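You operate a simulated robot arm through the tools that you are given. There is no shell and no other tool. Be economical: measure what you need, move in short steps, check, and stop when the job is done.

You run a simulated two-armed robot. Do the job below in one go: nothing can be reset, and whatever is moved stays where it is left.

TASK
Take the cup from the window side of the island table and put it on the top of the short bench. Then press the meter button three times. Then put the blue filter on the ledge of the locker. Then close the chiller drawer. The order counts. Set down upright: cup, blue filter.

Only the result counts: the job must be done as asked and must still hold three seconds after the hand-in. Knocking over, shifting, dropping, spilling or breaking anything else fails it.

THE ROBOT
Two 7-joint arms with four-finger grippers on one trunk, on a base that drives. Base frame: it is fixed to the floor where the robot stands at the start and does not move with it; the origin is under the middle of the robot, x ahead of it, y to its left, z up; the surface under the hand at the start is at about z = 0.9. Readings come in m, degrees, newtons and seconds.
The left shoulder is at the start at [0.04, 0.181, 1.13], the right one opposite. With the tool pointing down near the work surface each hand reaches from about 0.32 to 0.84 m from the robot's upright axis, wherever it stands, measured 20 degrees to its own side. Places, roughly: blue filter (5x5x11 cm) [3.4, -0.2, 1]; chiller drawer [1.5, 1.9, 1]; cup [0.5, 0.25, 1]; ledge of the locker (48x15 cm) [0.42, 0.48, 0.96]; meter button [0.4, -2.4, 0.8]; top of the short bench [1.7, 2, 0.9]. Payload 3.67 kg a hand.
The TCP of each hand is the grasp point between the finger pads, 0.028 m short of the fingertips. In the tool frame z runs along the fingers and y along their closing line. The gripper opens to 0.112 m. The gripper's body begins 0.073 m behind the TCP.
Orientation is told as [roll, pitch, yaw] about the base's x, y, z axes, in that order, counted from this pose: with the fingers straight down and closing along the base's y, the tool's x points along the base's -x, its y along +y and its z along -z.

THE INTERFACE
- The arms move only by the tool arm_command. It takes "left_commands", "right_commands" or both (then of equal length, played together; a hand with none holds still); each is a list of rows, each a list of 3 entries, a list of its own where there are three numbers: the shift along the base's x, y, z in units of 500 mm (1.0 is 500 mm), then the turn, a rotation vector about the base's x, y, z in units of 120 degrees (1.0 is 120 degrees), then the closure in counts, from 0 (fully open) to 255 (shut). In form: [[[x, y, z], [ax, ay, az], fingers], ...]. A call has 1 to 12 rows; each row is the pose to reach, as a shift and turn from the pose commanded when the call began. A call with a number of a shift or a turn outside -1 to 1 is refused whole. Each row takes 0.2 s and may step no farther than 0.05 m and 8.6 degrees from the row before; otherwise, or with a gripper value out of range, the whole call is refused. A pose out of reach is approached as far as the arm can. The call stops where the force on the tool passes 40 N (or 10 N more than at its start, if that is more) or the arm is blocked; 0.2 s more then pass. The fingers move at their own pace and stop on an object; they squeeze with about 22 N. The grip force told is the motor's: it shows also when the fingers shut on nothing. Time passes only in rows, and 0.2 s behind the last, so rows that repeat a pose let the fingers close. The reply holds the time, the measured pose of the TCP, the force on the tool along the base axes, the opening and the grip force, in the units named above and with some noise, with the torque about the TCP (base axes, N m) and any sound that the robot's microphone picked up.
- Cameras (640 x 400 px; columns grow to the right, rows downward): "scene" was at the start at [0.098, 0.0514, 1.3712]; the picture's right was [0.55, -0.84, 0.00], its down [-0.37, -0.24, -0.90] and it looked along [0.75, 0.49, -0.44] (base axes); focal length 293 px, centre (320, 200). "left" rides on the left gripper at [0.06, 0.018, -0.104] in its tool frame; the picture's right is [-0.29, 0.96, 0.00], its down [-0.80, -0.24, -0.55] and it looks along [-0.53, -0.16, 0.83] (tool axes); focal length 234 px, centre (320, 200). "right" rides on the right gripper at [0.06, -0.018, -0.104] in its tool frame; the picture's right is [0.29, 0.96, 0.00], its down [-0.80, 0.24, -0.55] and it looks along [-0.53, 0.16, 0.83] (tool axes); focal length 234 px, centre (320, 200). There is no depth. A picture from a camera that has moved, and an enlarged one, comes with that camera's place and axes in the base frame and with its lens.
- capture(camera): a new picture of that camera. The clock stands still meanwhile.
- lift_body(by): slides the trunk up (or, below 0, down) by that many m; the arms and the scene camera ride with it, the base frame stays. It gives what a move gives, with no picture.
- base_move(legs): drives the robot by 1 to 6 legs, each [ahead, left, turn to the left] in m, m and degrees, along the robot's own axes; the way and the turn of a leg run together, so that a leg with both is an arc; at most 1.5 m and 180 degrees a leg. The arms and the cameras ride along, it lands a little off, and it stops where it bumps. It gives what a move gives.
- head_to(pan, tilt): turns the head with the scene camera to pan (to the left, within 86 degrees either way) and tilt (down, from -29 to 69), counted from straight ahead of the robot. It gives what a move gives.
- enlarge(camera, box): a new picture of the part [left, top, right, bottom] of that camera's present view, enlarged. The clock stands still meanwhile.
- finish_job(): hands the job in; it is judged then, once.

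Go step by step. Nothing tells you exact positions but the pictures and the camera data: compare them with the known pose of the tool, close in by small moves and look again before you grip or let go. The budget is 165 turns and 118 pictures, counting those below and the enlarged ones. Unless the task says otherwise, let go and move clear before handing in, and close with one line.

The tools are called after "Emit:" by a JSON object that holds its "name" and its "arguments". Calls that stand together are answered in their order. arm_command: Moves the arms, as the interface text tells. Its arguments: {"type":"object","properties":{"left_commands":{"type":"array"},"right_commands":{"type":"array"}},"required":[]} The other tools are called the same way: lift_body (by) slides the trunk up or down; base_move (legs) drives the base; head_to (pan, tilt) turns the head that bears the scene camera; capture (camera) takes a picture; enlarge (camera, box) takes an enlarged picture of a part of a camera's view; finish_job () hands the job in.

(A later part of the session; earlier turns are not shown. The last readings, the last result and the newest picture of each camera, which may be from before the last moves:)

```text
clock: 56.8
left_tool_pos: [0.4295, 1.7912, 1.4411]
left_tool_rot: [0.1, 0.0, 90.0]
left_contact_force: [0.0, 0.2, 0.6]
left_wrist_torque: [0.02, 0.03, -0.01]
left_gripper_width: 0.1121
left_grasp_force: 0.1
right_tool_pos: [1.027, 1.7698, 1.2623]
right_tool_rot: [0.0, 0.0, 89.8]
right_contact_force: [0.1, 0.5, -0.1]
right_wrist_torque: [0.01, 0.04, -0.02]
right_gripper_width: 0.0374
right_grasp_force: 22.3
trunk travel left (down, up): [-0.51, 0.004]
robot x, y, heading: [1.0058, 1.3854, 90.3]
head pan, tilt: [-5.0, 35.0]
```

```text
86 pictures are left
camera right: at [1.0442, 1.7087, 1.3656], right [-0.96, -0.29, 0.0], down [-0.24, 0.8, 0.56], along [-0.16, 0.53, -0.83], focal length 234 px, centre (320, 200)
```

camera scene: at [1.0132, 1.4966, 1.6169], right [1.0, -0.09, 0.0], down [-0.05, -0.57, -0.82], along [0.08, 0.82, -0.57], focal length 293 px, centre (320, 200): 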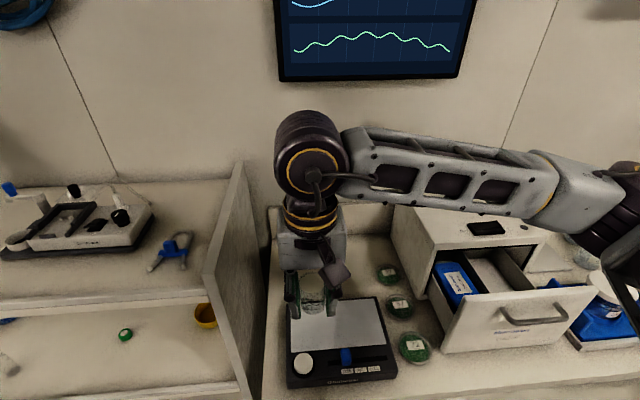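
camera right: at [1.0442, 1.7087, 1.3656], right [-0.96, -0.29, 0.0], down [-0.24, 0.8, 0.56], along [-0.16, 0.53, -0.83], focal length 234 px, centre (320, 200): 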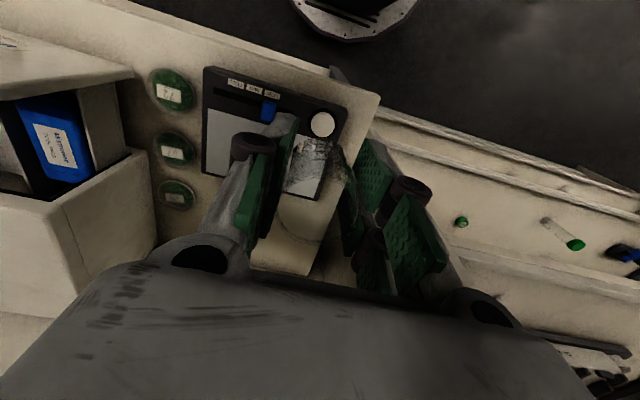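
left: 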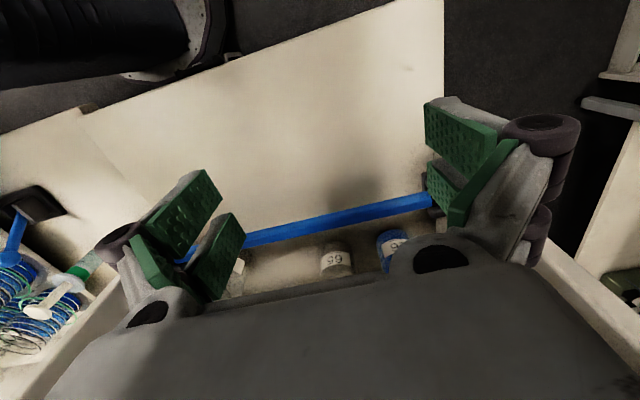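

The space behind the scale, around (1.10, 2.13), is free. I'll carry the cup over it and stop well above the surface.

Emit:
{"name": "arm_command", "arguments": {"right_commands": [[[0.02, 0.09, 0], [0, 0, 0], 220], [[0.04, 0.18, 0], [0, 0, 0], 220], [[0.06, 0.27, 0], [0, 0, 0], 220], [[0.08, 0.36, 0], [0, 0, 0], 220], [[0.1, 0.45, 0], [0, 0, 0], 220], [[0.12, 0.54, -0.03], [0, 0, 0], 220], [[0.14, 0.63, -0.06], [0, 0, 0], 220], [[0.146, 0.7, -0.1], [0, 0, 0], 220], [[0.146, 0.72, -0.19], [0, 0, 0], 220], [[0.146, 0.72, -0.28], [0, 0, 0], 220], [[0.146, 0.72, -0.36], [0, 0, 0], 220]]}}

Emit:
{"name": "capture", "arguments": {"camera": "right"}}

Emit:
{"name": "capture", "arguments": {"camera": "scene"}}

```text
clock: 59.2
left_tool_pos: [0.4309, 1.7917, 1.4406]
left_tool_rot: [0.0, 0.1, 90.0]
left_contact_force: [0.0, 0.1, -0.7]
left_wrist_torque: [0.0, -0.02, -0.01]
left_gripper_width: 0.1123
left_grasp_force: 0.1
right_tool_pos: [1.0974, 2.1315, 1.0822]
right_tool_rot: [0.0, 0.0, 89.9]
right_contact_force: [0.5, 0.1, -0.2]
right_wrist_torque: [-0.01, 0.0, -0.02]
right_gripper_width: 0.0375
right_grasp_force: 21.7
trunk travel left (down, up): [-0.51, 0.004]
robot x, y, heading: [1.0036, 1.3893, 89.7]
head pan, tilt: [-5.0, 35.0]
```

```text
85 pictures are left
camera right: at [1.1159, 2.0708, 1.1852], right [-0.96, -0.29, 0.0], down [-0.24, 0.8, 0.55], along [-0.16, 0.53, -0.83], focal length 234 px, centre (320, 200)
```

right: 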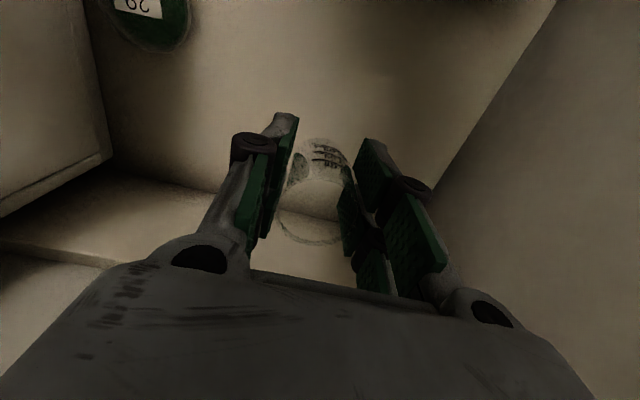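

```text
84 pictures are left
camera scene: at [1.0131, 1.4982, 1.6167], right [1.0, -0.09, 0.0], down [-0.05, -0.57, -0.82], along [0.07, 0.82, -0.57], focal length 293 px, centre (320, 200)
```

scene: 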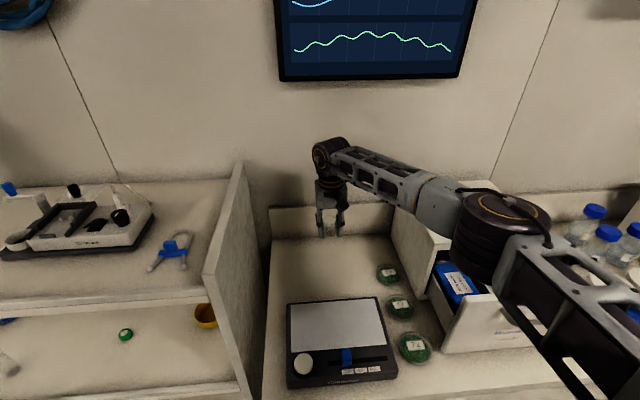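

The spot is clear with 14 cm to the backsplash. I'll descend to just above the surface.

Emit:
{"name": "arm_command", "arguments": {"right_commands": [[[0, 0, -0.08], [0, 0, 0], 220], [[0, 0, -0.16], [0, 0, 0], 220], [[0, 0, -0.22], [0, 0, 0], 220], [[0, 0, -0.26], [0, 0, 0], 220], [[0, 0, -0.26], [0, 0, 0], 220]]}}

Emit:
{"name": "enlarge", "arguments": {"camera": "scene", "box": [260, 160, 420, 300]}}

Emit:
{"name": "capture", "arguments": {"camera": "right"}}

```text
clock: 60.4
left_tool_pos: [0.4317, 1.7924, 1.4426]
left_tool_rot: [0.0, 0.0, 90.0]
left_contact_force: [0.5, 0.3, -1.0]
left_wrist_torque: [-0.01, 0.01, -0.01]
left_gripper_width: 0.1117
left_grasp_force: 0.0
right_tool_pos: [1.1002, 2.1306, 0.9504]
right_tool_rot: [0.1, -0.1, 89.7]
right_contact_force: [-0.1, 0.6, 0.6]
right_wrist_torque: [-0.01, 0.02, 0.0]
right_gripper_width: 0.0376
right_grasp_force: 22.1
trunk travel left (down, up): [-0.51, 0.004]
robot x, y, heading: [1.006, 1.3848, 89.4]
head pan, tilt: [-5.0, 35.0]
```

```text
2.86 times, centred on (340, 230) of scene
camera zoom: at [1.0137, 1.4975, 1.6168], right [1.0, -0.09, 0.0], down [-0.05, -0.57, -0.82], along [0.07, 0.82, -0.57], focal length 838 px, centre (263, 114)
```

zoom: 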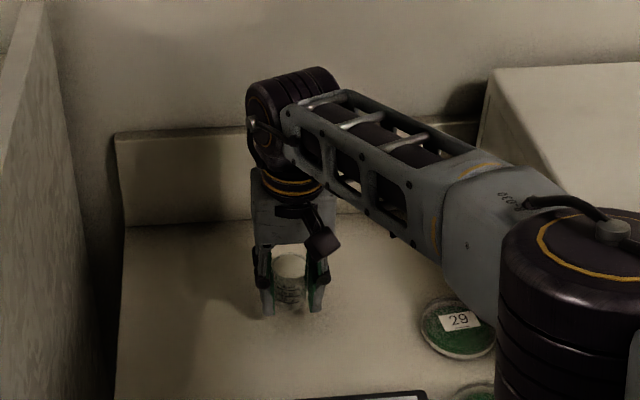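

```text
82 pictures are left
camera right: at [1.1182, 2.07, 1.0549], right [-0.96, -0.29, 0.0], down [-0.24, 0.8, 0.56], along [-0.16, 0.53, -0.83], focal length 234 px, centre (320, 200)
```

right: 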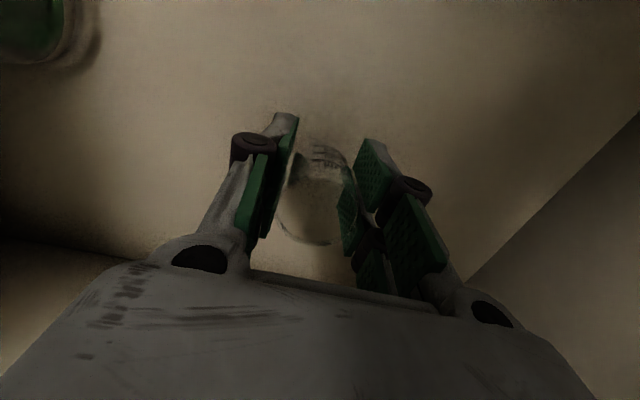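

Close above the surface. I'll lower in small steps and watch the force.

Emit:
{"name": "arm_command", "arguments": {"right_commands": [[[0, 0, -0.01], [0, 0, 0], 220], [[0, 0, -0.02], [0, 0, 0], 220], [[0, 0, -0.028], [0, 0, 0], 220]]}}

Emit:
{"name": "enlarge", "arguments": {"camera": "scene", "box": [300, 200, 380, 270]}}

```text
clock: 61.2
left_tool_pos: [0.431, 1.7916, 1.4408]
left_tool_rot: [0.0, 0.1, 90.0]
left_contact_force: [-0.9, 0.1, 0.1]
left_wrist_torque: [-0.01, 0.0, -0.01]
left_gripper_width: 0.1117
left_grasp_force: 0.2
right_tool_pos: [1.1019, 2.1277, 0.9387]
right_tool_rot: [0.1, -0.1, 89.8]
right_contact_force: [-1.5, 0.2, -0.2]
right_wrist_torque: [0.01, 0.01, -0.01]
right_gripper_width: 0.0375
right_grasp_force: 21.8
trunk travel left (down, up): [-0.51, 0.004]
robot x, y, heading: [1.0066, 1.389, 89.9]
head pan, tilt: [-5.0, 35.0]
```

```text
5.71 times, centred on (340, 235) of scene
camera zoom: at [1.0142, 1.4973, 1.6168], right [1.0, -0.09, 0.0], down [-0.05, -0.57, -0.82], along [0.07, 0.82, -0.57], focal length 1676 px, centre (206, 0)
```

zoom: 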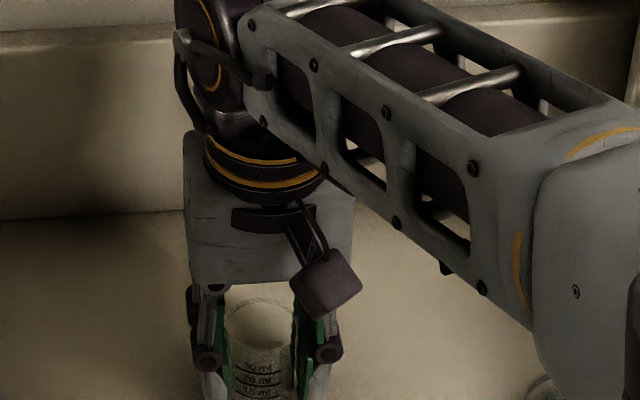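

No contact yet. Continuing down in 3 mm steps.

Emit:
{"name": "arm_command", "arguments": {"right_commands": [[[0, 0, -0.006], [0, 0, 0], 220], [[0, 0, -0.01], [0, 0, 0], 220], [[0, 0, -0.01], [0, 0, 0], 220]]}}

Emit:
{"name": "arm_command", "arguments": {"right_commands": [[[0, 0, -0.004], [0, 0, 0], 220], [[0, 0, -0.006], [0, 0, 0], 220], [[0, 0, -0.006], [0, 0, 0], 220]]}}

```text
clock: 62.0
left_tool_pos: [0.4298, 1.7912, 1.4419]
left_tool_rot: [0.1, -0.1, 90.0]
left_contact_force: [-1.0, 0.1, 0.2]
left_wrist_torque: [0.0, -0.05, 0.0]
left_gripper_width: 0.112
left_grasp_force: 0.1
right_tool_pos: [1.1009, 2.1243, 0.9331]
right_tool_rot: [0.0, 0.0, 89.8]
right_contact_force: [0.2, -0.4, 0.0]
right_wrist_torque: [0.01, 0.01, 0.02]
right_gripper_width: 0.0377
right_grasp_force: 22.1
right hand out of reach, approached as far as the arm can: row 1, 2, 3
trunk travel left (down, up): [-0.51, 0.004]
robot x, y, heading: [1.0055, 1.3876, 90.0]
head pan, tilt: [-5.0, 35.0]
```

```text
clock: 62.8
left_tool_pos: [0.4316, 1.7912, 1.4416]
left_tool_rot: [0.0, 0.0, 90.0]
left_contact_force: [-0.4, 0.5, 1.2]
left_wrist_torque: [0.01, 0.01, 0.02]
left_gripper_width: 0.1122
left_grasp_force: 0.0
right_tool_pos: [1.1006, 2.1257, 0.933]
right_tool_rot: [0.1, -0.3, 89.8]
right_contact_force: [1.7, 4.4, 13.0]
right_wrist_torque: [0.14, -0.07, 0.0]
right_gripper_width: 0.0374
right_grasp_force: 21.6
trunk travel left (down, up): [-0.51, 0.004]
robot x, y, heading: [0.9991, 1.3858, 89.8]
head pan, tilt: [-5.0, 35.0]
```

The cup touches the bench (13 N). I'll release and rise straight up.

Emit:
{"name": "arm_command", "arguments": {"right_commands": [[[0, 0, 0.004], [0, 0, 0], 200], [[0, 0, 0.004], [0, 0, 0], 60], [[0, 0, 0.004], [0, 0, 0], 60], [[0, 0, 0.004], [0, 0, 0], 60], [[0, 0, 0.07], [0, 0, 0], 60], [[0, 0, 0.15], [0, 0, 0], 60], [[0, 0, 0.23], [0, 0, 0], 60], [[0, 0, 0.31], [0, 0, 0], 60], [[0, 0, 0.39], [0, 0, 0], 60], [[0, 0, 0.47], [0, 0, 0], 60]]}}

Emit:
{"name": "capture", "arguments": {"camera": "scene"}}

Emit:
{"name": "capture", "arguments": {"camera": "right"}}

```text
clock: 65.0
left_tool_pos: [0.4309, 1.7914, 1.4409]
left_tool_rot: [0.0, 0.0, 90.0]
left_contact_force: [0.7, -0.3, 0.7]
left_wrist_torque: [0.0, -0.02, -0.02]
left_gripper_width: 0.112
left_grasp_force: 0.0
right_tool_pos: [1.1007, 2.1254, 1.1674]
right_tool_rot: [-0.1, 0.0, 89.8]
right_contact_force: [-0.2, -0.1, 0.2]
right_wrist_torque: [0.04, -0.02, 0.02]
right_gripper_width: 0.0855
right_grasp_force: 0.2
trunk travel left (down, up): [-0.51, 0.004]
robot x, y, heading: [1.0063, 1.3844, 89.6]
head pan, tilt: [-5.0, 35.0]
```

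```text
80 pictures are left
camera scene: at [1.0129, 1.4965, 1.6169], right [1.0, -0.09, 0.0], down [-0.05, -0.57, -0.82], along [0.07, 0.82, -0.57], focal length 293 px, centre (320, 200)
```

scene: 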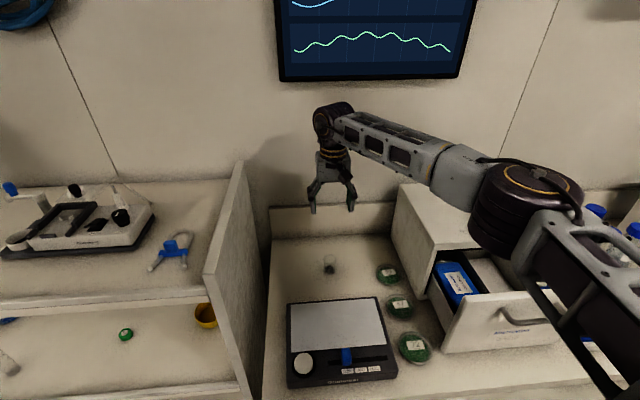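

```text
79 pictures are left
camera right: at [1.1184, 2.065, 1.2706], right [-0.96, -0.29, 0.0], down [-0.24, 0.8, 0.55], along [-0.16, 0.53, -0.83], focal length 234 px, centre (320, 200)
```

right: 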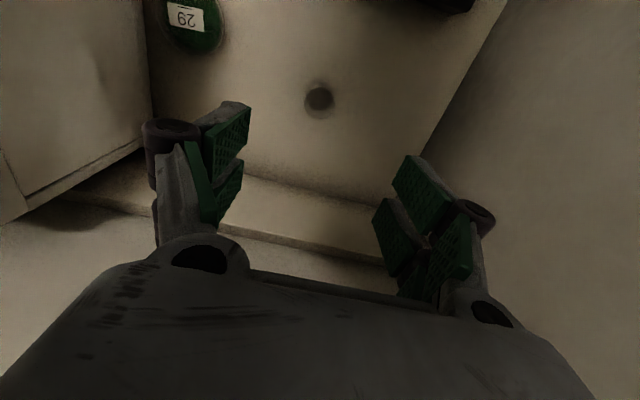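

The cup stands upright on the bench. Next is the meter: I'll retract the right hand and drive back to the open floor.

Emit:
{"name": "arm_command", "arguments": {"right_commands": [[[0, 0, 0.09], [0, 0, 0], 0], [[0, -0.08, 0.15], [0, 0, 0], 0], [[0, -0.17, 0.19], [0, 0, 0], 0], [[0, -0.26, 0.19], [0, 0, 0], 0], [[0, -0.35, 0.19], [0, 0, 0], 0], [[0, -0.44, 0.19], [0, 0, 0], 0], [[-0.02, -0.53, 0.19], [0, 0, 0], 0], [[-0.05, -0.62, 0.19], [0, 0, 0], 0], [[-0.08, -0.7, 0.19], [0, 0, 0], 0], [[-0.11, -0.72, 0.19], [0, 0, 0], 0]]}}

Emit:
{"name": "base_move", "arguments": {"legs": [[-0.16, 0, 0], [0, 1.1, 0], [0, 0, -90]]}}

Emit:
{"name": "head_to", "arguments": {"pan": -85, "tilt": 20}}

Emit:
{"name": "capture", "arguments": {"camera": "scene"}}

```text
clock: 67.2
left_tool_pos: [0.4303, 1.7919, 1.4406]
left_tool_rot: [0.0, -0.1, 90.0]
left_contact_force: [0.0, -0.7, 1.1]
left_wrist_torque: [0.0, -0.05, 0.0]
left_gripper_width: 0.1123
left_grasp_force: 0.0
right_tool_pos: [1.0467, 1.7653, 1.2604]
right_tool_rot: [0.0, -0.1, 89.8]
right_contact_force: [-0.2, 0.4, 0.0]
right_wrist_torque: [0.0, 0.01, -0.01]
right_gripper_width: 0.112
right_grasp_force: 0.0
trunk travel left (down, up): [-0.51, 0.004]
robot x, y, heading: [1.002, 1.3869, 90.1]
head pan, tilt: [-5.0, 35.0]
```

```text
clock: 78.4
left_tool_pos: [0.2959, 1.8124, 1.4408]
left_tool_rot: [-0.1, 0.1, -1.3]
left_contact_force: [0.0, -0.2, 0.5]
left_wrist_torque: [0.0, -0.03, 0.01]
left_gripper_width: 0.112
left_grasp_force: 0.0
right_tool_pos: [0.2574, 1.1963, 1.2618]
right_tool_rot: [0.0, 0.0, -1.4]
right_contact_force: [-0.5, 0.5, -0.1]
right_wrist_torque: [0.0, 0.03, -0.03]
right_gripper_width: 0.112
right_grasp_force: 0.1
trunk travel left (down, up): [-0.51, 0.004]
robot x, y, heading: [-0.1169, 1.246, -1.5]
head pan, tilt: [-5.0, 35.0]
```

```text
clock: 79.9
left_tool_pos: [0.2958, 1.8112, 1.4404]
left_tool_rot: [-0.1, 0.0, -1.3]
left_contact_force: [0.9, -0.2, 0.5]
left_wrist_torque: [0.03, -0.01, 0.01]
left_gripper_width: 0.1121
left_grasp_force: 0.1
right_tool_pos: [0.2581, 1.196, 1.2622]
right_tool_rot: [0.0, -0.1, -1.4]
right_contact_force: [0.2, -0.5, 0.0]
right_wrist_torque: [0.01, -0.03, -0.01]
right_gripper_width: 0.1122
right_grasp_force: 0.0
trunk travel left (down, up): [-0.51, 0.004]
robot x, y, heading: [-0.1214, 1.2469, -1.2]
head pan, tilt: [-85.0, 20.0]
```

```text
78 pictures are left
camera scene: at [-0.0921, 1.1543, 1.6407], right [-1.0, -0.06, 0.0], down [-0.02, 0.34, -0.94], along [0.06, -0.94, -0.34], focal length 293 px, centre (320, 200)
```

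scene: 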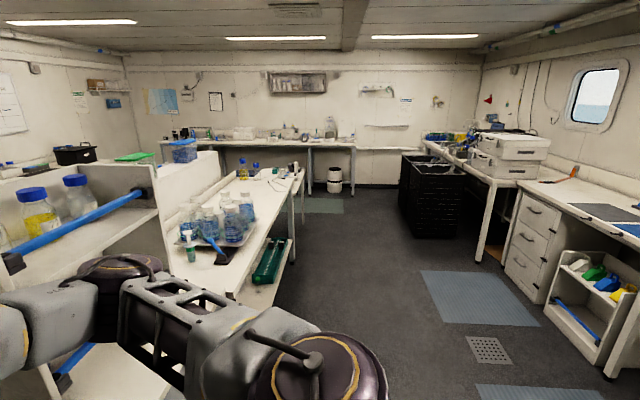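

I can see the whole right side of the lab now; the window is on the -x side. I'll zoom in around where the meter should be.

Emit:
{"name": "enlarge", "arguments": {"camera": "scene", "box": [220, 90, 420, 220]}}

```text
3.08 times, centred on (320, 155) of scene
camera zoom: at [-0.0921, 1.1543, 1.6407], right [-1.0, -0.06, 0.0], down [-0.02, 0.34, -0.94], along [0.06, -0.94, -0.34], focal length 902 px, centre (320, 338)
```

zoom: 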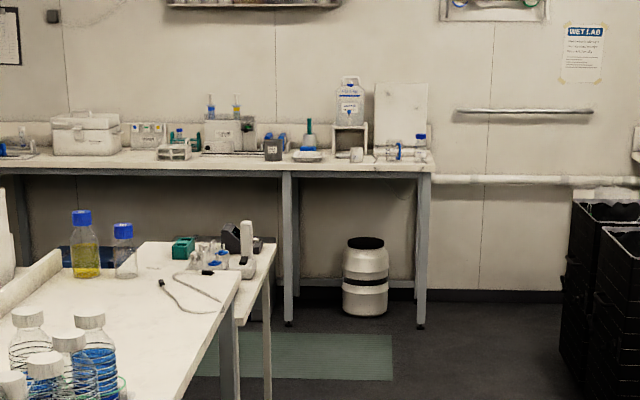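

The island's far end holds small devices, probably with the meter. I'll drive down the window aisle to stand in front of it.

Emit:
{"name": "base_move", "arguments": {"legs": [[-0.2, 0, 1.3], [0, -1.5, 0], [0, -1.3, 0]]}}

Emit:
{"name": "head_to", "arguments": {"pan": -30, "tilt": 30}}

Emit:
{"name": "capture", "arguments": {"camera": "scene"}}

Emit:
{"name": "head_to", "arguments": {"pan": -75, "tilt": 25}}

Emit:
{"name": "capture", "arguments": {"camera": "scene"}}

```text
clock: 95.0
left_tool_pos: [0.0797, -0.9835, 1.4408]
left_tool_rot: [-0.1, 0.0, -2.6]
left_contact_force: [0.8, -0.5, -0.1]
left_wrist_torque: [-0.03, 0.06, 0.0]
left_gripper_width: 0.1117
left_grasp_force: 0.0
right_tool_pos: [0.0272, -1.5969, 1.2612]
right_tool_rot: [0.0, 0.0, -2.8]
right_contact_force: [-0.5, 0.4, -1.3]
right_wrist_torque: [-0.04, -0.01, 0.02]
right_gripper_width: 0.1122
right_grasp_force: 0.0
trunk travel left (down, up): [-0.51, 0.004]
robot x, y, heading: [-0.3508, -1.5345, -2.9]
head pan, tilt: [-85.0, 20.0]
```

```text
clock: 96.3
left_tool_pos: [0.0799, -0.9829, 1.4408]
left_tool_rot: [0.1, 0.0, -2.7]
left_contact_force: [0.3, -1.0, -0.3]
left_wrist_torque: [0.02, 0.01, 0.02]
left_gripper_width: 0.1117
left_grasp_force: 0.0
right_tool_pos: [0.0272, -1.5972, 1.2616]
right_tool_rot: [0.1, 0.0, -2.7]
right_contact_force: [0.2, 0.7, -0.6]
right_wrist_torque: [0.02, 0.03, -0.01]
right_gripper_width: 0.1119
right_grasp_force: 0.1
trunk travel left (down, up): [-0.51, 0.004]
robot x, y, heading: [-0.3491, -1.5397, -3.0]
head pan, tilt: [-30.0, 30.0]
```

```text
76 pictures are left
camera scene: at [-0.2519, -1.5875, 1.6246], right [-0.54, -0.84, 0.0], down [-0.42, 0.27, -0.87], along [0.73, -0.47, -0.5], focal length 293 px, centre (320, 200)
```

scene: 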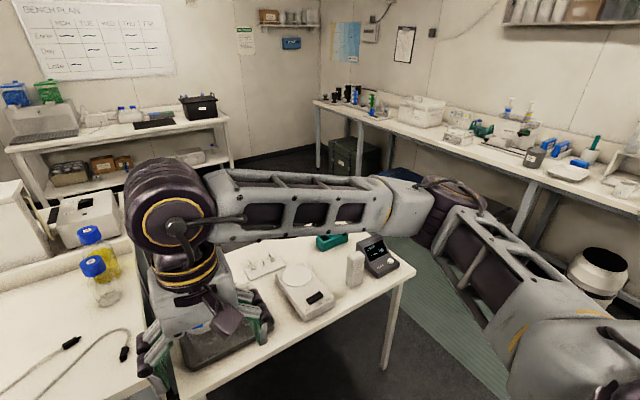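

```text
clock: 97.4
left_tool_pos: [0.0788, -0.9835, 1.4418]
left_tool_rot: [0.0, 0.0, -2.6]
left_contact_force: [-0.2, 0.6, 0.6]
left_wrist_torque: [0.01, 0.04, -0.01]
left_gripper_width: 0.1119
left_grasp_force: 0.1
right_tool_pos: [0.0268, -1.5976, 1.2614]
right_tool_rot: [0.0, 0.0, -2.8]
right_contact_force: [0.0, -0.1, 0.0]
right_wrist_torque: [-0.02, -0.03, -0.03]
right_gripper_width: 0.1121
right_grasp_force: 0.2
trunk travel left (down, up): [-0.51, 0.004]
robot x, y, heading: [-0.3493, -1.542, -2.7]
head pan, tilt: [-75.0, 25.0]
```

```text
75 pictures are left
camera scene: at [-0.3083, -1.6285, 1.6326], right [-0.98, -0.21, 0.0], down [-0.09, 0.41, -0.91], along [0.19, -0.89, -0.42], focal length 293 px, centre (320, 200)
```

scene: 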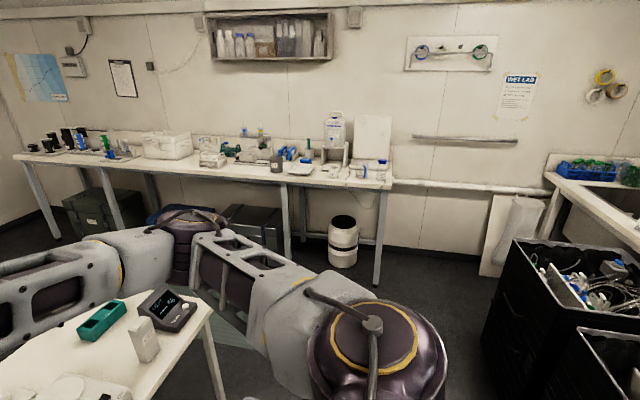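

The meter is the dark device with a display and white round button at the table's far end. I'll move in front of it and look closely.

Emit:
{"name": "base_move", "arguments": {"legs": [[0.2, 0, 2.8], [0, -0.62, 0]]}}

Emit:
{"name": "head_to", "arguments": {"pan": -20, "tilt": 50}}

Emit:
{"name": "capture", "arguments": {"camera": "scene"}}

Emit:
{"name": "capture", "arguments": {"camera": "right"}}

```text
clock: 102.2
left_tool_pos: [0.252, -1.5786, 1.4414]
left_tool_rot: [-0.2, 0.1, 0.0]
left_contact_force: [-0.1, 0.9, 0.2]
left_wrist_torque: [0.0, 0.02, 0.0]
left_gripper_width: 0.1122
left_grasp_force: 0.0
right_tool_pos: [0.2287, -2.1942, 1.2614]
right_tool_rot: [0.0, -0.1, -0.1]
right_contact_force: [0.4, 0.5, 0.3]
right_wrist_torque: [-0.02, 0.01, 0.0]
right_gripper_width: 0.1122
right_grasp_force: 0.0
trunk travel left (down, up): [-0.51, 0.004]
robot x, y, heading: [-0.1519, -2.1519, -0.5]
head pan, tilt: [-75.0, 25.0]
```

```text
clock: 103.4
left_tool_pos: [0.2525, -1.5799, 1.4417]
left_tool_rot: [0.0, 0.0, 0.0]
left_contact_force: [-0.7, -0.5, 0.0]
left_wrist_torque: [0.0, 0.01, 0.0]
left_gripper_width: 0.1122
left_grasp_force: 0.1
right_tool_pos: [0.2275, -2.1961, 1.2612]
right_tool_rot: [0.0, 0.0, -0.1]
right_contact_force: [0.6, 0.1, 0.1]
right_wrist_torque: [0.01, -0.03, -0.03]
right_gripper_width: 0.112
right_grasp_force: 0.0
trunk travel left (down, up): [-0.51, 0.004]
robot x, y, heading: [-0.1471, -2.1527, -0.2]
head pan, tilt: [-20.0, 50.0]
```

```text
74 pictures are left
camera scene: at [-0.0567, -2.179, 1.5951], right [-0.35, -0.94, 0.0], down [-0.72, 0.26, -0.64], along [0.6, -0.22, -0.77], focal length 293 px, centre (320, 200)
```

scene: 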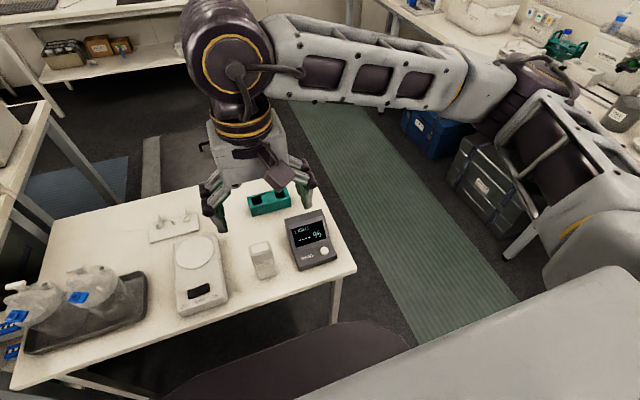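

```text
73 pictures are left
camera right: at [0.1672, -2.2141, 1.3649], right [-0.29, 0.96, 0.0], down [0.8, 0.24, 0.55], along [0.53, 0.16, -0.83], focal length 234 px, centre (320, 200)
```

right: 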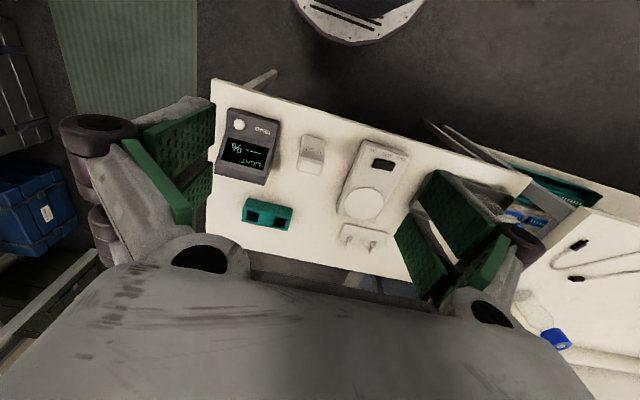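

The button is at about (0.40, -2.365, 0.745). I'll zoom in to judge the panel's slope.

Emit:
{"name": "enlarge", "arguments": {"camera": "scene", "box": [270, 200, 350, 280]}}

Emit:
{"name": "arm_command", "arguments": {"right_commands": [[[0.04, -0.07, 0], [0, 0, 0], 60], [[0.08, -0.14, 0], [0, 0, 0], 120], [[0.12, -0.2, 0], [0, 0, 0], 180], [[0.16, -0.26, -0.05], [0, 0, 0], 255], [[0.2, -0.32, -0.1], [0, 0, 0], 255], [[0.22, -0.34, -0.19], [0, 0, 0], 255], [[0.22, -0.34, -0.28], [0, 0, 0], 255], [[0.22, -0.34, -0.37], [0, 0, 0], 255], [[0.22, -0.34, -0.46], [0, 0, 0], 255], [[0.22, -0.34, -0.55], [0, 0, 0], 255]]}}

Emit:
{"name": "capture", "arguments": {"camera": "right"}}

Emit:
{"name": "capture", "arguments": {"camera": "scene"}}

```text
5.00 times, centred on (310, 240) of scene
camera zoom: at [-0.0567, -2.179, 1.5951], right [-0.35, -0.94, 0.0], down [-0.72, 0.26, -0.64], along [0.6, -0.22, -0.77], focal length 1467 px, centre (370, 0)
```

zoom: 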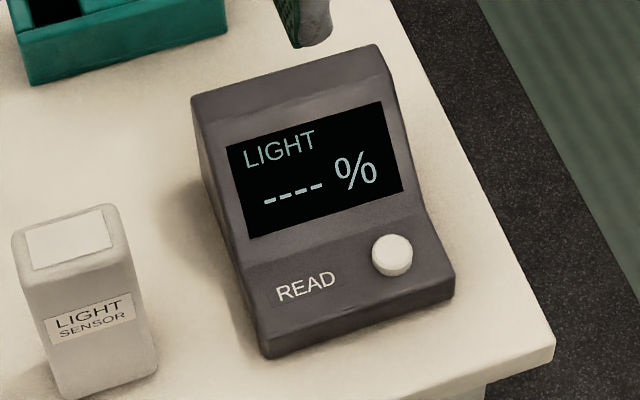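

```text
clock: 105.6
left_tool_pos: [0.2533, -1.5791, 1.4415]
left_tool_rot: [0.0, 0.0, -0.1]
left_contact_force: [0.9, -0.6, 0.6]
left_wrist_torque: [0.0, -0.01, -0.01]
left_gripper_width: 0.112
left_grasp_force: 0.0
right_tool_pos: [0.3368, -2.3651, 0.9848]
right_tool_rot: [-0.1, -0.1, -0.1]
right_contact_force: [-0.7, -0.1, 0.2]
right_wrist_torque: [0.02, -0.02, -0.05]
right_gripper_width: 0.0
right_grasp_force: 22.0
trunk travel left (down, up): [-0.51, 0.004]
robot x, y, heading: [-0.1502, -2.1552, -0.2]
head pan, tilt: [-20.0, 50.0]
```

```text
71 pictures are left
camera right: at [0.2761, -2.3835, 1.0885], right [-0.29, 0.96, 0.0], down [0.8, 0.24, 0.56], along [0.53, 0.16, -0.83], focal length 234 px, centre (320, 200)
```

right: 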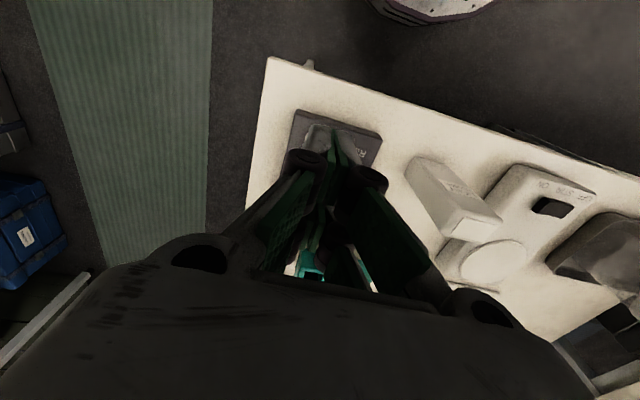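

```text
70 pictures are left
camera scene: at [-0.0563, -2.1794, 1.595], right [-0.35, -0.94, 0.0], down [-0.72, 0.26, -0.64], along [0.6, -0.22, -0.77], focal length 293 px, centre (320, 200)
```

scene: 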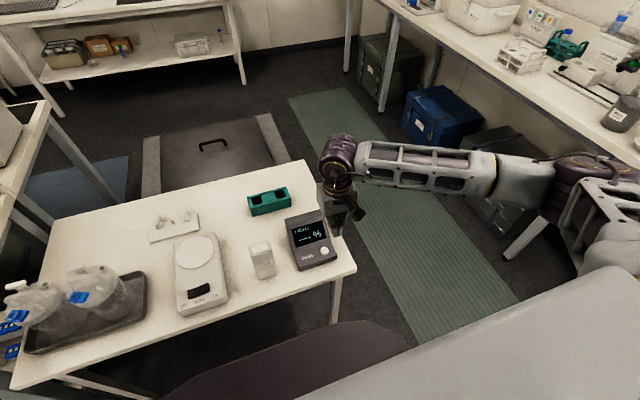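

I place the button near (0.383, -2.356, 0.77). I'll bring the closed fingertips above it and compare in the picture.

Emit:
{"name": "arm_command", "arguments": {"right_commands": [[[0.05, 0.01, -0.05], [0, 0, 0], 255], [[0.092, 0.018, -0.12], [0, 0, 0], 255], [[0.092, 0.018, -0.2], [0, 0, 0], 255], [[0.092, 0.018, -0.23], [0, 0, 0], 255], [[0.092, 0.018, -0.23], [0, 0, 0], 255]]}}

Emit:
{"name": "enlarge", "arguments": {"camera": "scene", "box": [260, 160, 380, 280]}}

Emit:
{"name": "capture", "arguments": {"camera": "right"}}

```text
clock: 106.8
left_tool_pos: [0.2529, -1.5798, 1.4416]
left_tool_rot: [0.0, 0.0, 0.0]
left_contact_force: [-0.6, 0.5, -0.2]
left_wrist_torque: [0.01, 0.03, -0.03]
left_gripper_width: 0.112
left_grasp_force: 0.1
right_tool_pos: [0.3817, -2.3565, 0.8707]
right_tool_rot: [0.0, -0.2, -0.1]
right_contact_force: [-0.9, 0.3, 0.0]
right_wrist_torque: [0.0, 0.01, 0.04]
right_gripper_width: 0.0
right_grasp_force: 22.3
trunk travel left (down, up): [-0.51, 0.004]
robot x, y, heading: [-0.1497, -2.1537, -0.0]
head pan, tilt: [-20.0, 50.0]
```

```text
3.33 times, centred on (320, 220) of scene
camera zoom: at [-0.0564, -2.1791, 1.5951], right [-0.35, -0.94, 0.0], down [-0.72, 0.26, -0.64], along [0.6, -0.22, -0.77], focal length 978 px, centre (320, 133)
```

zoom: 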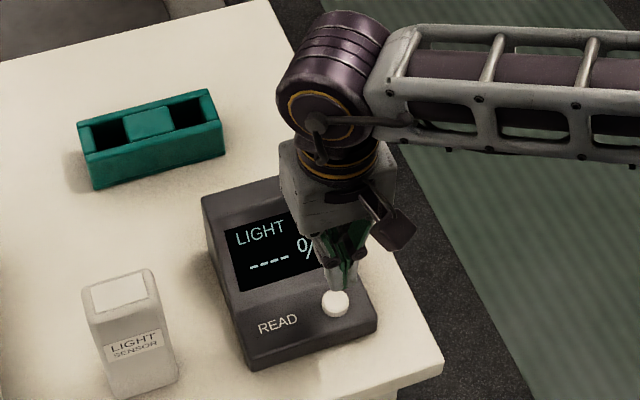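

```text
68 pictures are left
camera right: at [0.3221, -2.3746, 0.9732], right [-0.29, 0.96, 0.0], down [0.8, 0.24, 0.55], along [0.53, 0.16, -0.83], focal length 234 px, centre (320, 200)
```

right: 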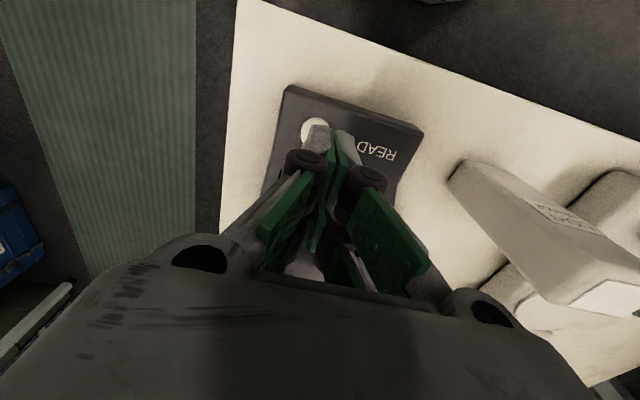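

The triangulation agrees: button at (0.385, -2.359, 0.765). I'll descend to just above it and feel for contact.

Emit:
{"name": "arm_command", "arguments": {"right_commands": [[[0.006, -0.005, -0.07], [0, 0, 0], 255], [[0.006, -0.005, -0.12], [0, 0, 0], 255], [[0.006, -0.005, -0.135], [0, 0, 0], 255], [[0.006, -0.005, -0.135], [0, 0, 0], 255]]}}

Emit:
{"name": "enlarge", "arguments": {"camera": "scene", "box": [280, 200, 360, 280]}}

```text
clock: 107.8
left_tool_pos: [0.2531, -1.5795, 1.4417]
left_tool_rot: [0.1, 0.0, -0.1]
left_contact_force: [-0.5, 0.0, 0.3]
left_wrist_torque: [-0.03, 0.02, -0.02]
left_gripper_width: 0.1119
left_grasp_force: 0.1
right_tool_pos: [0.385, -2.3598, 0.8021]
right_tool_rot: [0.1, -0.1, -0.1]
right_contact_force: [-0.1, 0.0, 1.8]
right_wrist_torque: [0.03, 0.02, 0.01]
right_gripper_width: 0.006
right_grasp_force: 36.0
trunk travel left (down, up): [-0.51, 0.004]
robot x, y, heading: [-0.1486, -2.1528, -0.1]
head pan, tilt: [-20.0, 50.0]
```

```text
5.00 times, centred on (320, 240) of scene
camera zoom: at [-0.0567, -2.1792, 1.5951], right [-0.35, -0.94, 0.0], down [-0.72, 0.26, -0.64], along [0.6, -0.22, -0.77], focal length 1467 px, centre (320, 0)
```

zoom: 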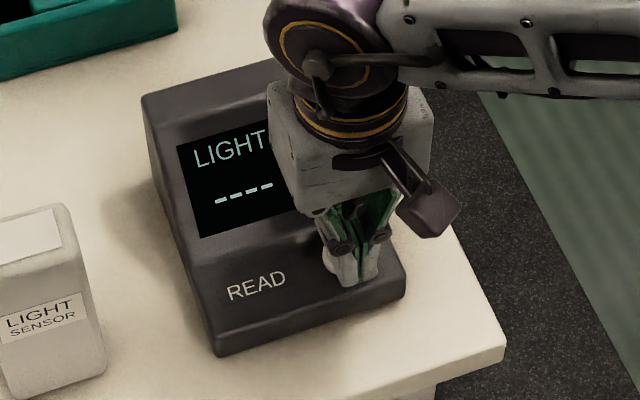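

Contact has just begun (1.8 N). I'll push down slightly and see the reaction.

Emit:
{"name": "arm_command", "arguments": {"right_commands": [[[0, 0, -0.006], [0, 0, 0], 255], [[0, 0, -0.01], [0, 0, 0], 255], [[0, 0, -0.01], [0, 0, 0], 255]]}}

Emit:
{"name": "enlarge", "arguments": {"camera": "scene", "box": [280, 200, 360, 280]}}

```text
clock: 108.6
left_tool_pos: [0.2513, -1.5799, 1.4416]
left_tool_rot: [-0.1, 0.0, 0.0]
left_contact_force: [-1.0, 0.8, 0.8]
left_wrist_torque: [-0.02, -0.02, -0.02]
left_gripper_width: 0.1124
left_grasp_force: 0.1
right_tool_pos: [0.3853, -2.3609, 0.8011]
right_tool_rot: [0.0, -0.1, -0.1]
right_contact_force: [-3.4, 0.1, 6.6]
right_wrist_torque: [0.0, 0.06, 0.0]
right_gripper_width: 0.006
right_grasp_force: 35.6
trunk travel left (down, up): [-0.51, 0.004]
robot x, y, heading: [-0.1509, -2.1522, -0.3]
head pan, tilt: [-20.0, 50.0]
heard: click
```

```text
5.00 times, centred on (320, 240) of scene
camera zoom: at [-0.0578, -2.1791, 1.5952], right [-0.35, -0.94, 0.0], down [-0.72, 0.26, -0.64], along [0.6, -0.22, -0.77], focal length 1467 px, centre (320, 0)
```

zoom: 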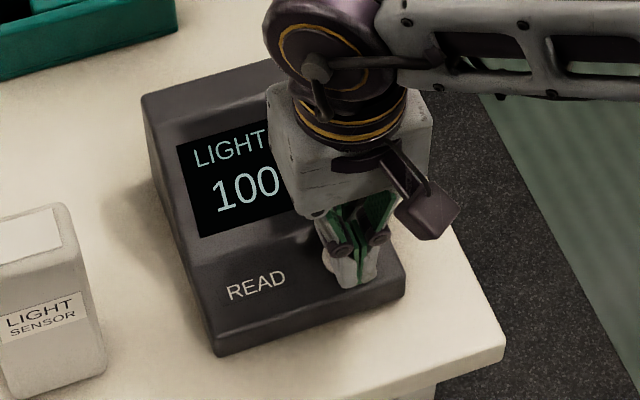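

One click: the display shows 100. I'll release fully, then press a second time.

Emit:
{"name": "arm_command", "arguments": {"right_commands": [[[0, 0, 0.02], [0, 0, 0], 255], [[0, 0, 0.03], [0, 0, 0], 255], [[0, 0, 0.03], [0, 0, 0], 255]]}}

Emit:
{"name": "arm_command", "arguments": {"right_commands": [[[0, 0, -0.02], [0, 0, 0], 255], [[0, 0, -0.028], [0, 0, 0], 255], [[0, 0, -0.031], [0, 0, 0], 255], [[0, 0, -0.031], [0, 0, 0], 255]]}}

```text
clock: 109.4
left_tool_pos: [0.2539, -1.5791, 1.4422]
left_tool_rot: [0.0, 0.0, 0.1]
left_contact_force: [0.0, 0.1, 0.3]
left_wrist_torque: [0.05, 0.01, 0.02]
left_gripper_width: 0.112
left_grasp_force: 0.1
right_tool_pos: [0.3859, -2.3601, 0.8146]
right_tool_rot: [0.0, 0.1, -0.1]
right_contact_force: [-0.3, 0.4, -1.4]
right_wrist_torque: [-0.01, -0.01, 0.01]
right_gripper_width: 0.0
right_grasp_force: 35.6
trunk travel left (down, up): [-0.51, 0.004]
robot x, y, heading: [-0.1516, -2.153, -0.4]
head pan, tilt: [-20.0, 50.0]
```

```text
clock: 110.4
left_tool_pos: [0.252, -1.5801, 1.4407]
left_tool_rot: [0.1, 0.0, 0.0]
left_contact_force: [-0.4, -0.9, 0.0]
left_wrist_torque: [0.01, 0.01, -0.02]
left_gripper_width: 0.112
left_grasp_force: 0.1
right_tool_pos: [0.3856, -2.3607, 0.8009]
right_tool_rot: [0.1, -0.3, -0.2]
right_contact_force: [0.0, -0.8, 10.1]
right_wrist_torque: [-0.03, 0.03, -0.06]
right_gripper_width: 0.0057
right_grasp_force: 35.7
trunk travel left (down, up): [-0.51, 0.004]
robot x, y, heading: [-0.1531, -2.1558, -0.3]
head pan, tilt: [-20.0, 50.0]
heard: click
```

Second click heard. Releasing and pressing the third time.

Emit:
{"name": "arm_command", "arguments": {"right_commands": [[[0, 0, 0.02], [0, 0, 0], 255], [[0, 0, 0.03], [0, 0, 0], 255], [[0, 0, 0.03], [0, 0, 0], 255]]}}

Emit:
{"name": "arm_command", "arguments": {"right_commands": [[[0, 0, -0.02], [0, 0, 0], 255], [[0, 0, -0.028], [0, 0, 0], 255], [[0, 0, -0.031], [0, 0, 0], 255], [[0, 0, -0.031], [0, 0, 0], 255]]}}

```text
clock: 111.2
left_tool_pos: [0.2537, -1.5811, 1.4415]
left_tool_rot: [0.0, 0.0, 0.0]
left_contact_force: [-0.7, 0.3, 0.0]
left_wrist_torque: [0.0, -0.01, -0.02]
left_gripper_width: 0.1121
left_grasp_force: 0.0
right_tool_pos: [0.3852, -2.3586, 0.8123]
right_tool_rot: [0.0, -0.1, -0.1]
right_contact_force: [-0.4, -0.2, 0.6]
right_wrist_torque: [0.02, 0.0, 0.0]
right_gripper_width: 0.0001
right_grasp_force: 35.2
trunk travel left (down, up): [-0.51, 0.004]
robot x, y, heading: [-0.1524, -2.1569, -0.5]
head pan, tilt: [-20.0, 50.0]
```

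```text
clock: 112.2
left_tool_pos: [0.252, -1.5798, 1.4421]
left_tool_rot: [0.0, 0.0, -0.1]
left_contact_force: [-1.3, 0.3, 0.0]
left_wrist_torque: [-0.01, 0.0, 0.01]
left_gripper_width: 0.112
left_grasp_force: 0.0
right_tool_pos: [0.386, -2.3593, 0.7999]
right_tool_rot: [0.0, -0.2, -0.2]
right_contact_force: [-2.3, -3.3, 13.6]
right_wrist_torque: [-0.13, 0.03, 0.0]
right_gripper_width: 0.006
right_grasp_force: 35.6
trunk travel left (down, up): [-0.51, 0.004]
robot x, y, heading: [-0.1483, -2.152, -0.1]
head pan, tilt: [-20.0, 50.0]
heard: click
```

Three clicks heard. I'll lift straight up, retract the hand and check the display.

Emit:
{"name": "arm_command", "arguments": {"right_commands": [[[0, 0, 0.08], [0, 0, 0], 255], [[0, 0, 0.17], [0, 0, 0], 255], [[0, 0, 0.26], [0, 0, 0], 200], [[0, 0, 0.35], [0, 0, 0], 100], [[0, 0, 0.44], [0, 0, 0], 0], [[-0.02, 0.02, 0.53], [0, 0, 0], 0], [[-0.06, 0.07, 0.62], [0, 0, 0], 0], [[-0.1, 0.12, 0.7], [0, 0, 0], 0], [[-0.14, 0.17, 0.77], [0, 0, 0], 0], [[-0.19, 0.22, 0.84], [0, 0, 0], 0], [[-0.25, 0.27, 0.9], [0, 0, 0], 0], [[-0.31, 0.33, 0.92], [0, 0, 0], 0]]}}

Emit:
{"name": "capture", "arguments": {"camera": "scene"}}

Emit:
{"name": "head_to", "arguments": {"pan": 10, "tilt": 20}}

Emit:
{"name": "capture", "arguments": {"camera": "scene"}}

```text
refused: row 7 steps farther than a row can; nothing moved
```

```text
65 pictures are left
camera scene: at [-0.0582, -2.1792, 1.5952], right [-0.35, -0.94, 0.0], down [-0.72, 0.26, -0.64], along [0.6, -0.22, -0.77], focal length 293 px, centre (320, 200)
```

scene: 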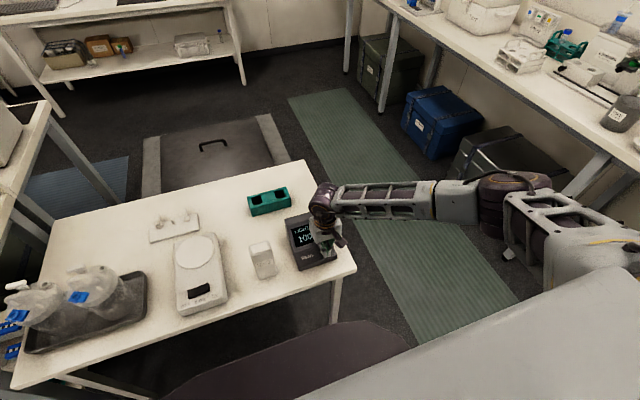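

```text
clock: 113.2
left_tool_pos: [0.2515, -1.5799, 1.4415]
left_tool_rot: [-0.1, 0.0, 0.0]
left_contact_force: [1.2, 0.1, -0.1]
left_wrist_torque: [-0.02, 0.02, 0.01]
left_gripper_width: 0.1118
left_grasp_force: 0.1
right_tool_pos: [0.3868, -2.3587, 0.7993]
right_tool_rot: [0.0, -0.2, -0.2]
right_contact_force: [1.7, -4.5, 14.3]
right_wrist_torque: [-0.12, -0.03, 0.01]
right_gripper_width: 0.006
right_grasp_force: 35.1
trunk travel left (down, up): [-0.51, 0.004]
robot x, y, heading: [-0.1493, -2.1547, 0.2]
head pan, tilt: [10.0, 20.0]
```

```text
64 pictures are left
camera scene: at [-0.0386, -2.1369, 1.6407], right [0.17, -0.99, 0.0], down [-0.34, -0.06, -0.94], along [0.93, 0.16, -0.34], focal length 293 px, centre (320, 200)
```

scene: 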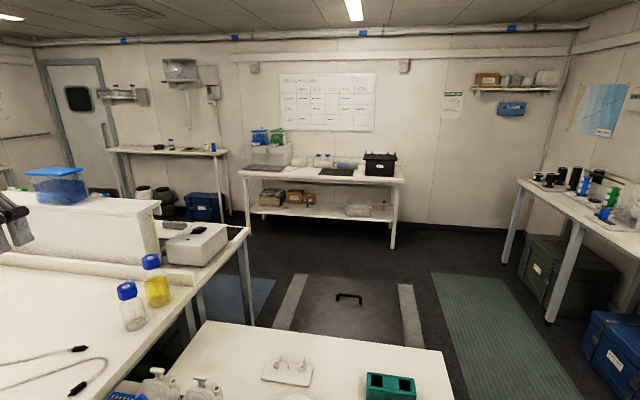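

First I'll lift off the button properly, and zoom towards the filter's place.

Emit:
{"name": "arm_command", "arguments": {"right_commands": [[[0, 0, 0.08], [0, 0, 0], 255], [[0, 0, 0.17], [0, 0, 0], 255], [[0, 0, 0.26], [0, 0, 0], 200], [[0, 0, 0.35], [0, 0, 0], 100], [[0, 0, 0.44], [0, 0, 0], 0], [[-0.02, 0.02, 0.52], [0, 0, 0], 0], [[-0.06, 0.06, 0.59], [0, 0, 0], 0], [[-0.1, 0.1, 0.66], [0, 0, 0], 0], [[-0.14, 0.14, 0.73], [0, 0, 0], 0], [[-0.19, 0.19, 0.79], [0, 0, 0], 0], [[-0.25, 0.24, 0.84], [0, 0, 0], 0], [[-0.31, 0.29, 0.89], [0, 0, 0], 0]]}}

Emit:
{"name": "enlarge", "arguments": {"camera": "scene", "box": [90, 100, 290, 225]}}

Emit:
{"name": "head_to", "arguments": {"pan": -30, "tilt": 45}}

Emit:
{"name": "capture", "arguments": {"camera": "scene"}}

```text
clock: 115.8
left_tool_pos: [0.2519, -1.5796, 1.4414]
left_tool_rot: [-0.1, 0.0, 0.0]
left_contact_force: [0.1, 1.0, 0.3]
left_wrist_torque: [0.0, -0.02, -0.01]
left_gripper_width: 0.1119
left_grasp_force: 0.0
right_tool_pos: [0.2322, -2.2138, 1.2449]
right_tool_rot: [0.0, -0.1, -0.1]
right_contact_force: [0.2, -0.1, -0.8]
right_wrist_torque: [0.0, 0.01, 0.0]
right_gripper_width: 0.1119
right_grasp_force: 0.1
trunk travel left (down, up): [-0.51, 0.004]
robot x, y, heading: [-0.1538, -2.1548, -0.5]
head pan, tilt: [10.0, 20.0]
```

```text
3.20 times, centred on (190, 162) of scene
camera zoom: at [-0.038, -2.1352, 1.6407], right [0.17, -0.99, 0.0], down [-0.34, -0.06, -0.94], along [0.93, 0.16, -0.34], focal length 939 px, centre (736, 320)
```

zoom: 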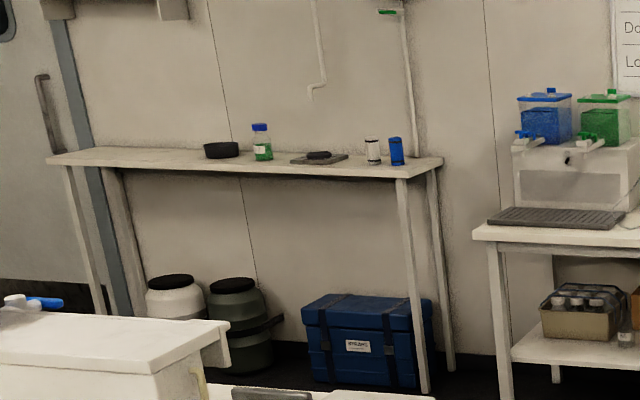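

```text
clock: 116.8
left_tool_pos: [0.2541, -1.5788, 1.4414]
left_tool_rot: [0.0, 0.0, 0.1]
left_contact_force: [0.3, 0.3, -0.1]
left_wrist_torque: [0.0, 0.0, 0.01]
left_gripper_width: 0.112
left_grasp_force: 0.0
right_tool_pos: [0.234, -2.2146, 1.2441]
right_tool_rot: [-0.1, -0.2, -0.1]
right_contact_force: [0.3, 0.0, 0.4]
right_wrist_torque: [-0.03, 0.01, 0.02]
right_gripper_width: 0.1118
right_grasp_force: 0.1
trunk travel left (down, up): [-0.51, 0.004]
robot x, y, heading: [-0.1526, -2.1583, -0.1]
head pan, tilt: [-30.0, 45.0]
```

```text
62 pictures are left
camera scene: at [-0.0587, -2.1934, 1.602], right [-0.5, -0.86, 0.0], down [-0.61, 0.35, -0.71], along [0.61, -0.36, -0.71], focal length 293 px, centre (320, 200)
```

scene: 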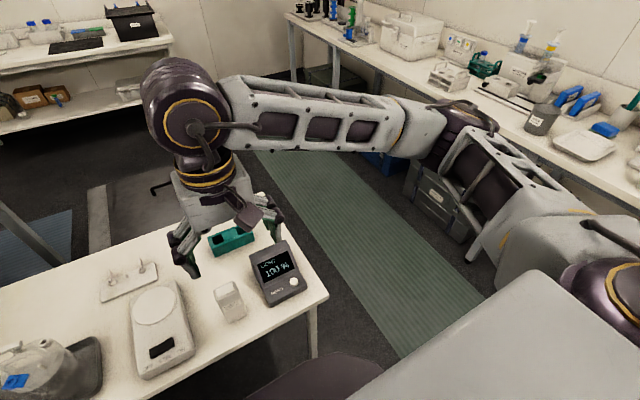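

The meter reads 100 % after three presses. The blue filter is the blue cylinder on the narrow bench at the far wall, at about (3.4, -0.18). I'll take the known northern route, first tucking in the left hand.

Emit:
{"name": "arm_command", "arguments": {"left_commands": [[[0, -0.09, 0], [0, 0, 0], 0], [[0, -0.18, 0], [0, 0, 0], 0], [[0, -0.27, 0], [0, 0, 0], 0], [[0, -0.36, 0], [0, 0, 0], 0], [[0, -0.45, 0], [0, 0, 0], 0], [[0, -0.54, 0], [0, 0, 0], 0], [[0, -0.6, 0], [0, 0, 0], 0]]}}

Emit:
{"name": "base_move", "arguments": {"legs": [[-0.2, 0, 0], [0, 1.5, 1.5], [0, 1.5, 1.5]]}}

```text
clock: 118.4
left_tool_pos: [0.2514, -1.8822, 1.44]
left_tool_rot: [0.1, 0.1, 0.0]
left_contact_force: [-0.8, 0.2, 0.5]
left_wrist_torque: [0.0, 0.0, -0.01]
left_gripper_width: 0.1119
left_grasp_force: 0.2
right_tool_pos: [0.2347, -2.2169, 1.245]
right_tool_rot: [0.1, 0.0, -0.1]
right_contact_force: [-0.2, 0.3, -0.5]
right_wrist_torque: [0.04, -0.02, -0.03]
right_gripper_width: 0.112
right_grasp_force: 0.1
trunk travel left (down, up): [-0.51, 0.004]
robot x, y, heading: [-0.1479, -2.1545, -0.2]
head pan, tilt: [-30.0, 45.0]
```

```text
clock: 134.4
left_tool_pos: [0.0001, 1.099, 1.4415]
left_tool_rot: [0.0, 0.0, 1.7]
left_contact_force: [-0.9, 0.1, -0.1]
left_wrist_torque: [-0.01, 0.0, -0.02]
left_gripper_width: 0.1119
left_grasp_force: 0.0
right_tool_pos: [-0.0072, 0.7647, 1.2444]
right_tool_rot: [0.0, -0.1, 1.5]
right_contact_force: [0.0, 0.4, 0.4]
right_wrist_torque: [0.03, -0.01, -0.01]
right_gripper_width: 0.112
right_grasp_force: 0.0
trunk travel left (down, up): [-0.51, 0.004]
robot x, y, heading: [-0.394, 0.8158, 1.6]
head pan, tilt: [-30.0, 45.0]
```

On course. I'll line up with the aisle, face the bench and slide along it.

Emit:
{"name": "base_move", "arguments": {"legs": [[0, 0.43, 0], [0, 0, 88.4], [0, -1.5, 0]]}}

Emit:
{"name": "head_to", "arguments": {"pan": -75, "tilt": 25}}

Emit:
{"name": "capture", "arguments": {"camera": "scene"}}

```text
clock: 148.5
left_tool_pos: [0.8473, 1.6157, 1.4402]
left_tool_rot: [0.0, 0.0, 87.2]
left_contact_force: [-0.5, -0.1, -0.3]
left_wrist_torque: [0.0, -0.02, 0.01]
left_gripper_width: 0.1118
left_grasp_force: 0.0
right_tool_pos: [1.1816, 1.5827, 1.2461]
right_tool_rot: [0.0, -0.1, 87.2]
right_contact_force: [0.1, 0.7, -0.8]
right_wrist_torque: [0.02, 0.01, 0.02]
right_gripper_width: 0.1118
right_grasp_force: 0.0
trunk travel left (down, up): [-0.51, 0.004]
robot x, y, heading: [1.1037, 1.2014, 87.2]
head pan, tilt: [-30.0, 45.0]
```

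```text
clock: 149.7
left_tool_pos: [0.849, 1.6152, 1.4405]
left_tool_rot: [0.0, 0.0, 87.2]
left_contact_force: [0.0, 0.0, -0.3]
left_wrist_torque: [0.0, -0.01, 0.0]
left_gripper_width: 0.1121
left_grasp_force: 0.2
right_tool_pos: [1.182, 1.5832, 1.2435]
right_tool_rot: [0.0, -0.1, 87.2]
right_contact_force: [-0.6, -0.7, 0.1]
right_wrist_torque: [-0.03, 0.02, 0.0]
right_gripper_width: 0.1121
right_grasp_force: 0.0
trunk travel left (down, up): [-0.51, 0.004]
robot x, y, heading: [1.0961, 1.2047, 87.1]
head pan, tilt: [-75.0, 25.0]
```

```text
61 pictures are left
camera scene: at [1.1945, 1.2426, 1.6326], right [0.21, -0.98, 0.0], down [-0.41, -0.09, -0.91], along [0.89, 0.19, -0.42], focal length 293 px, centre (320, 200)
```

scene: 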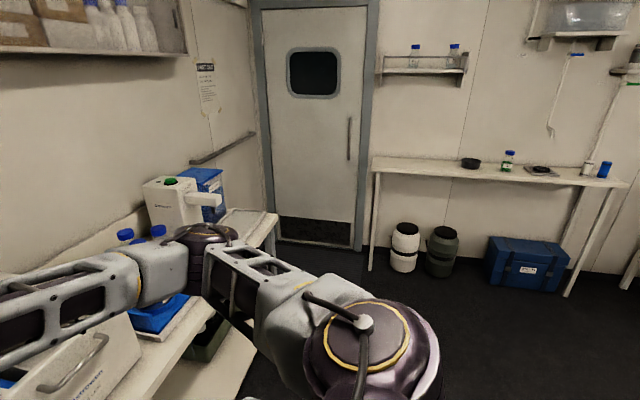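

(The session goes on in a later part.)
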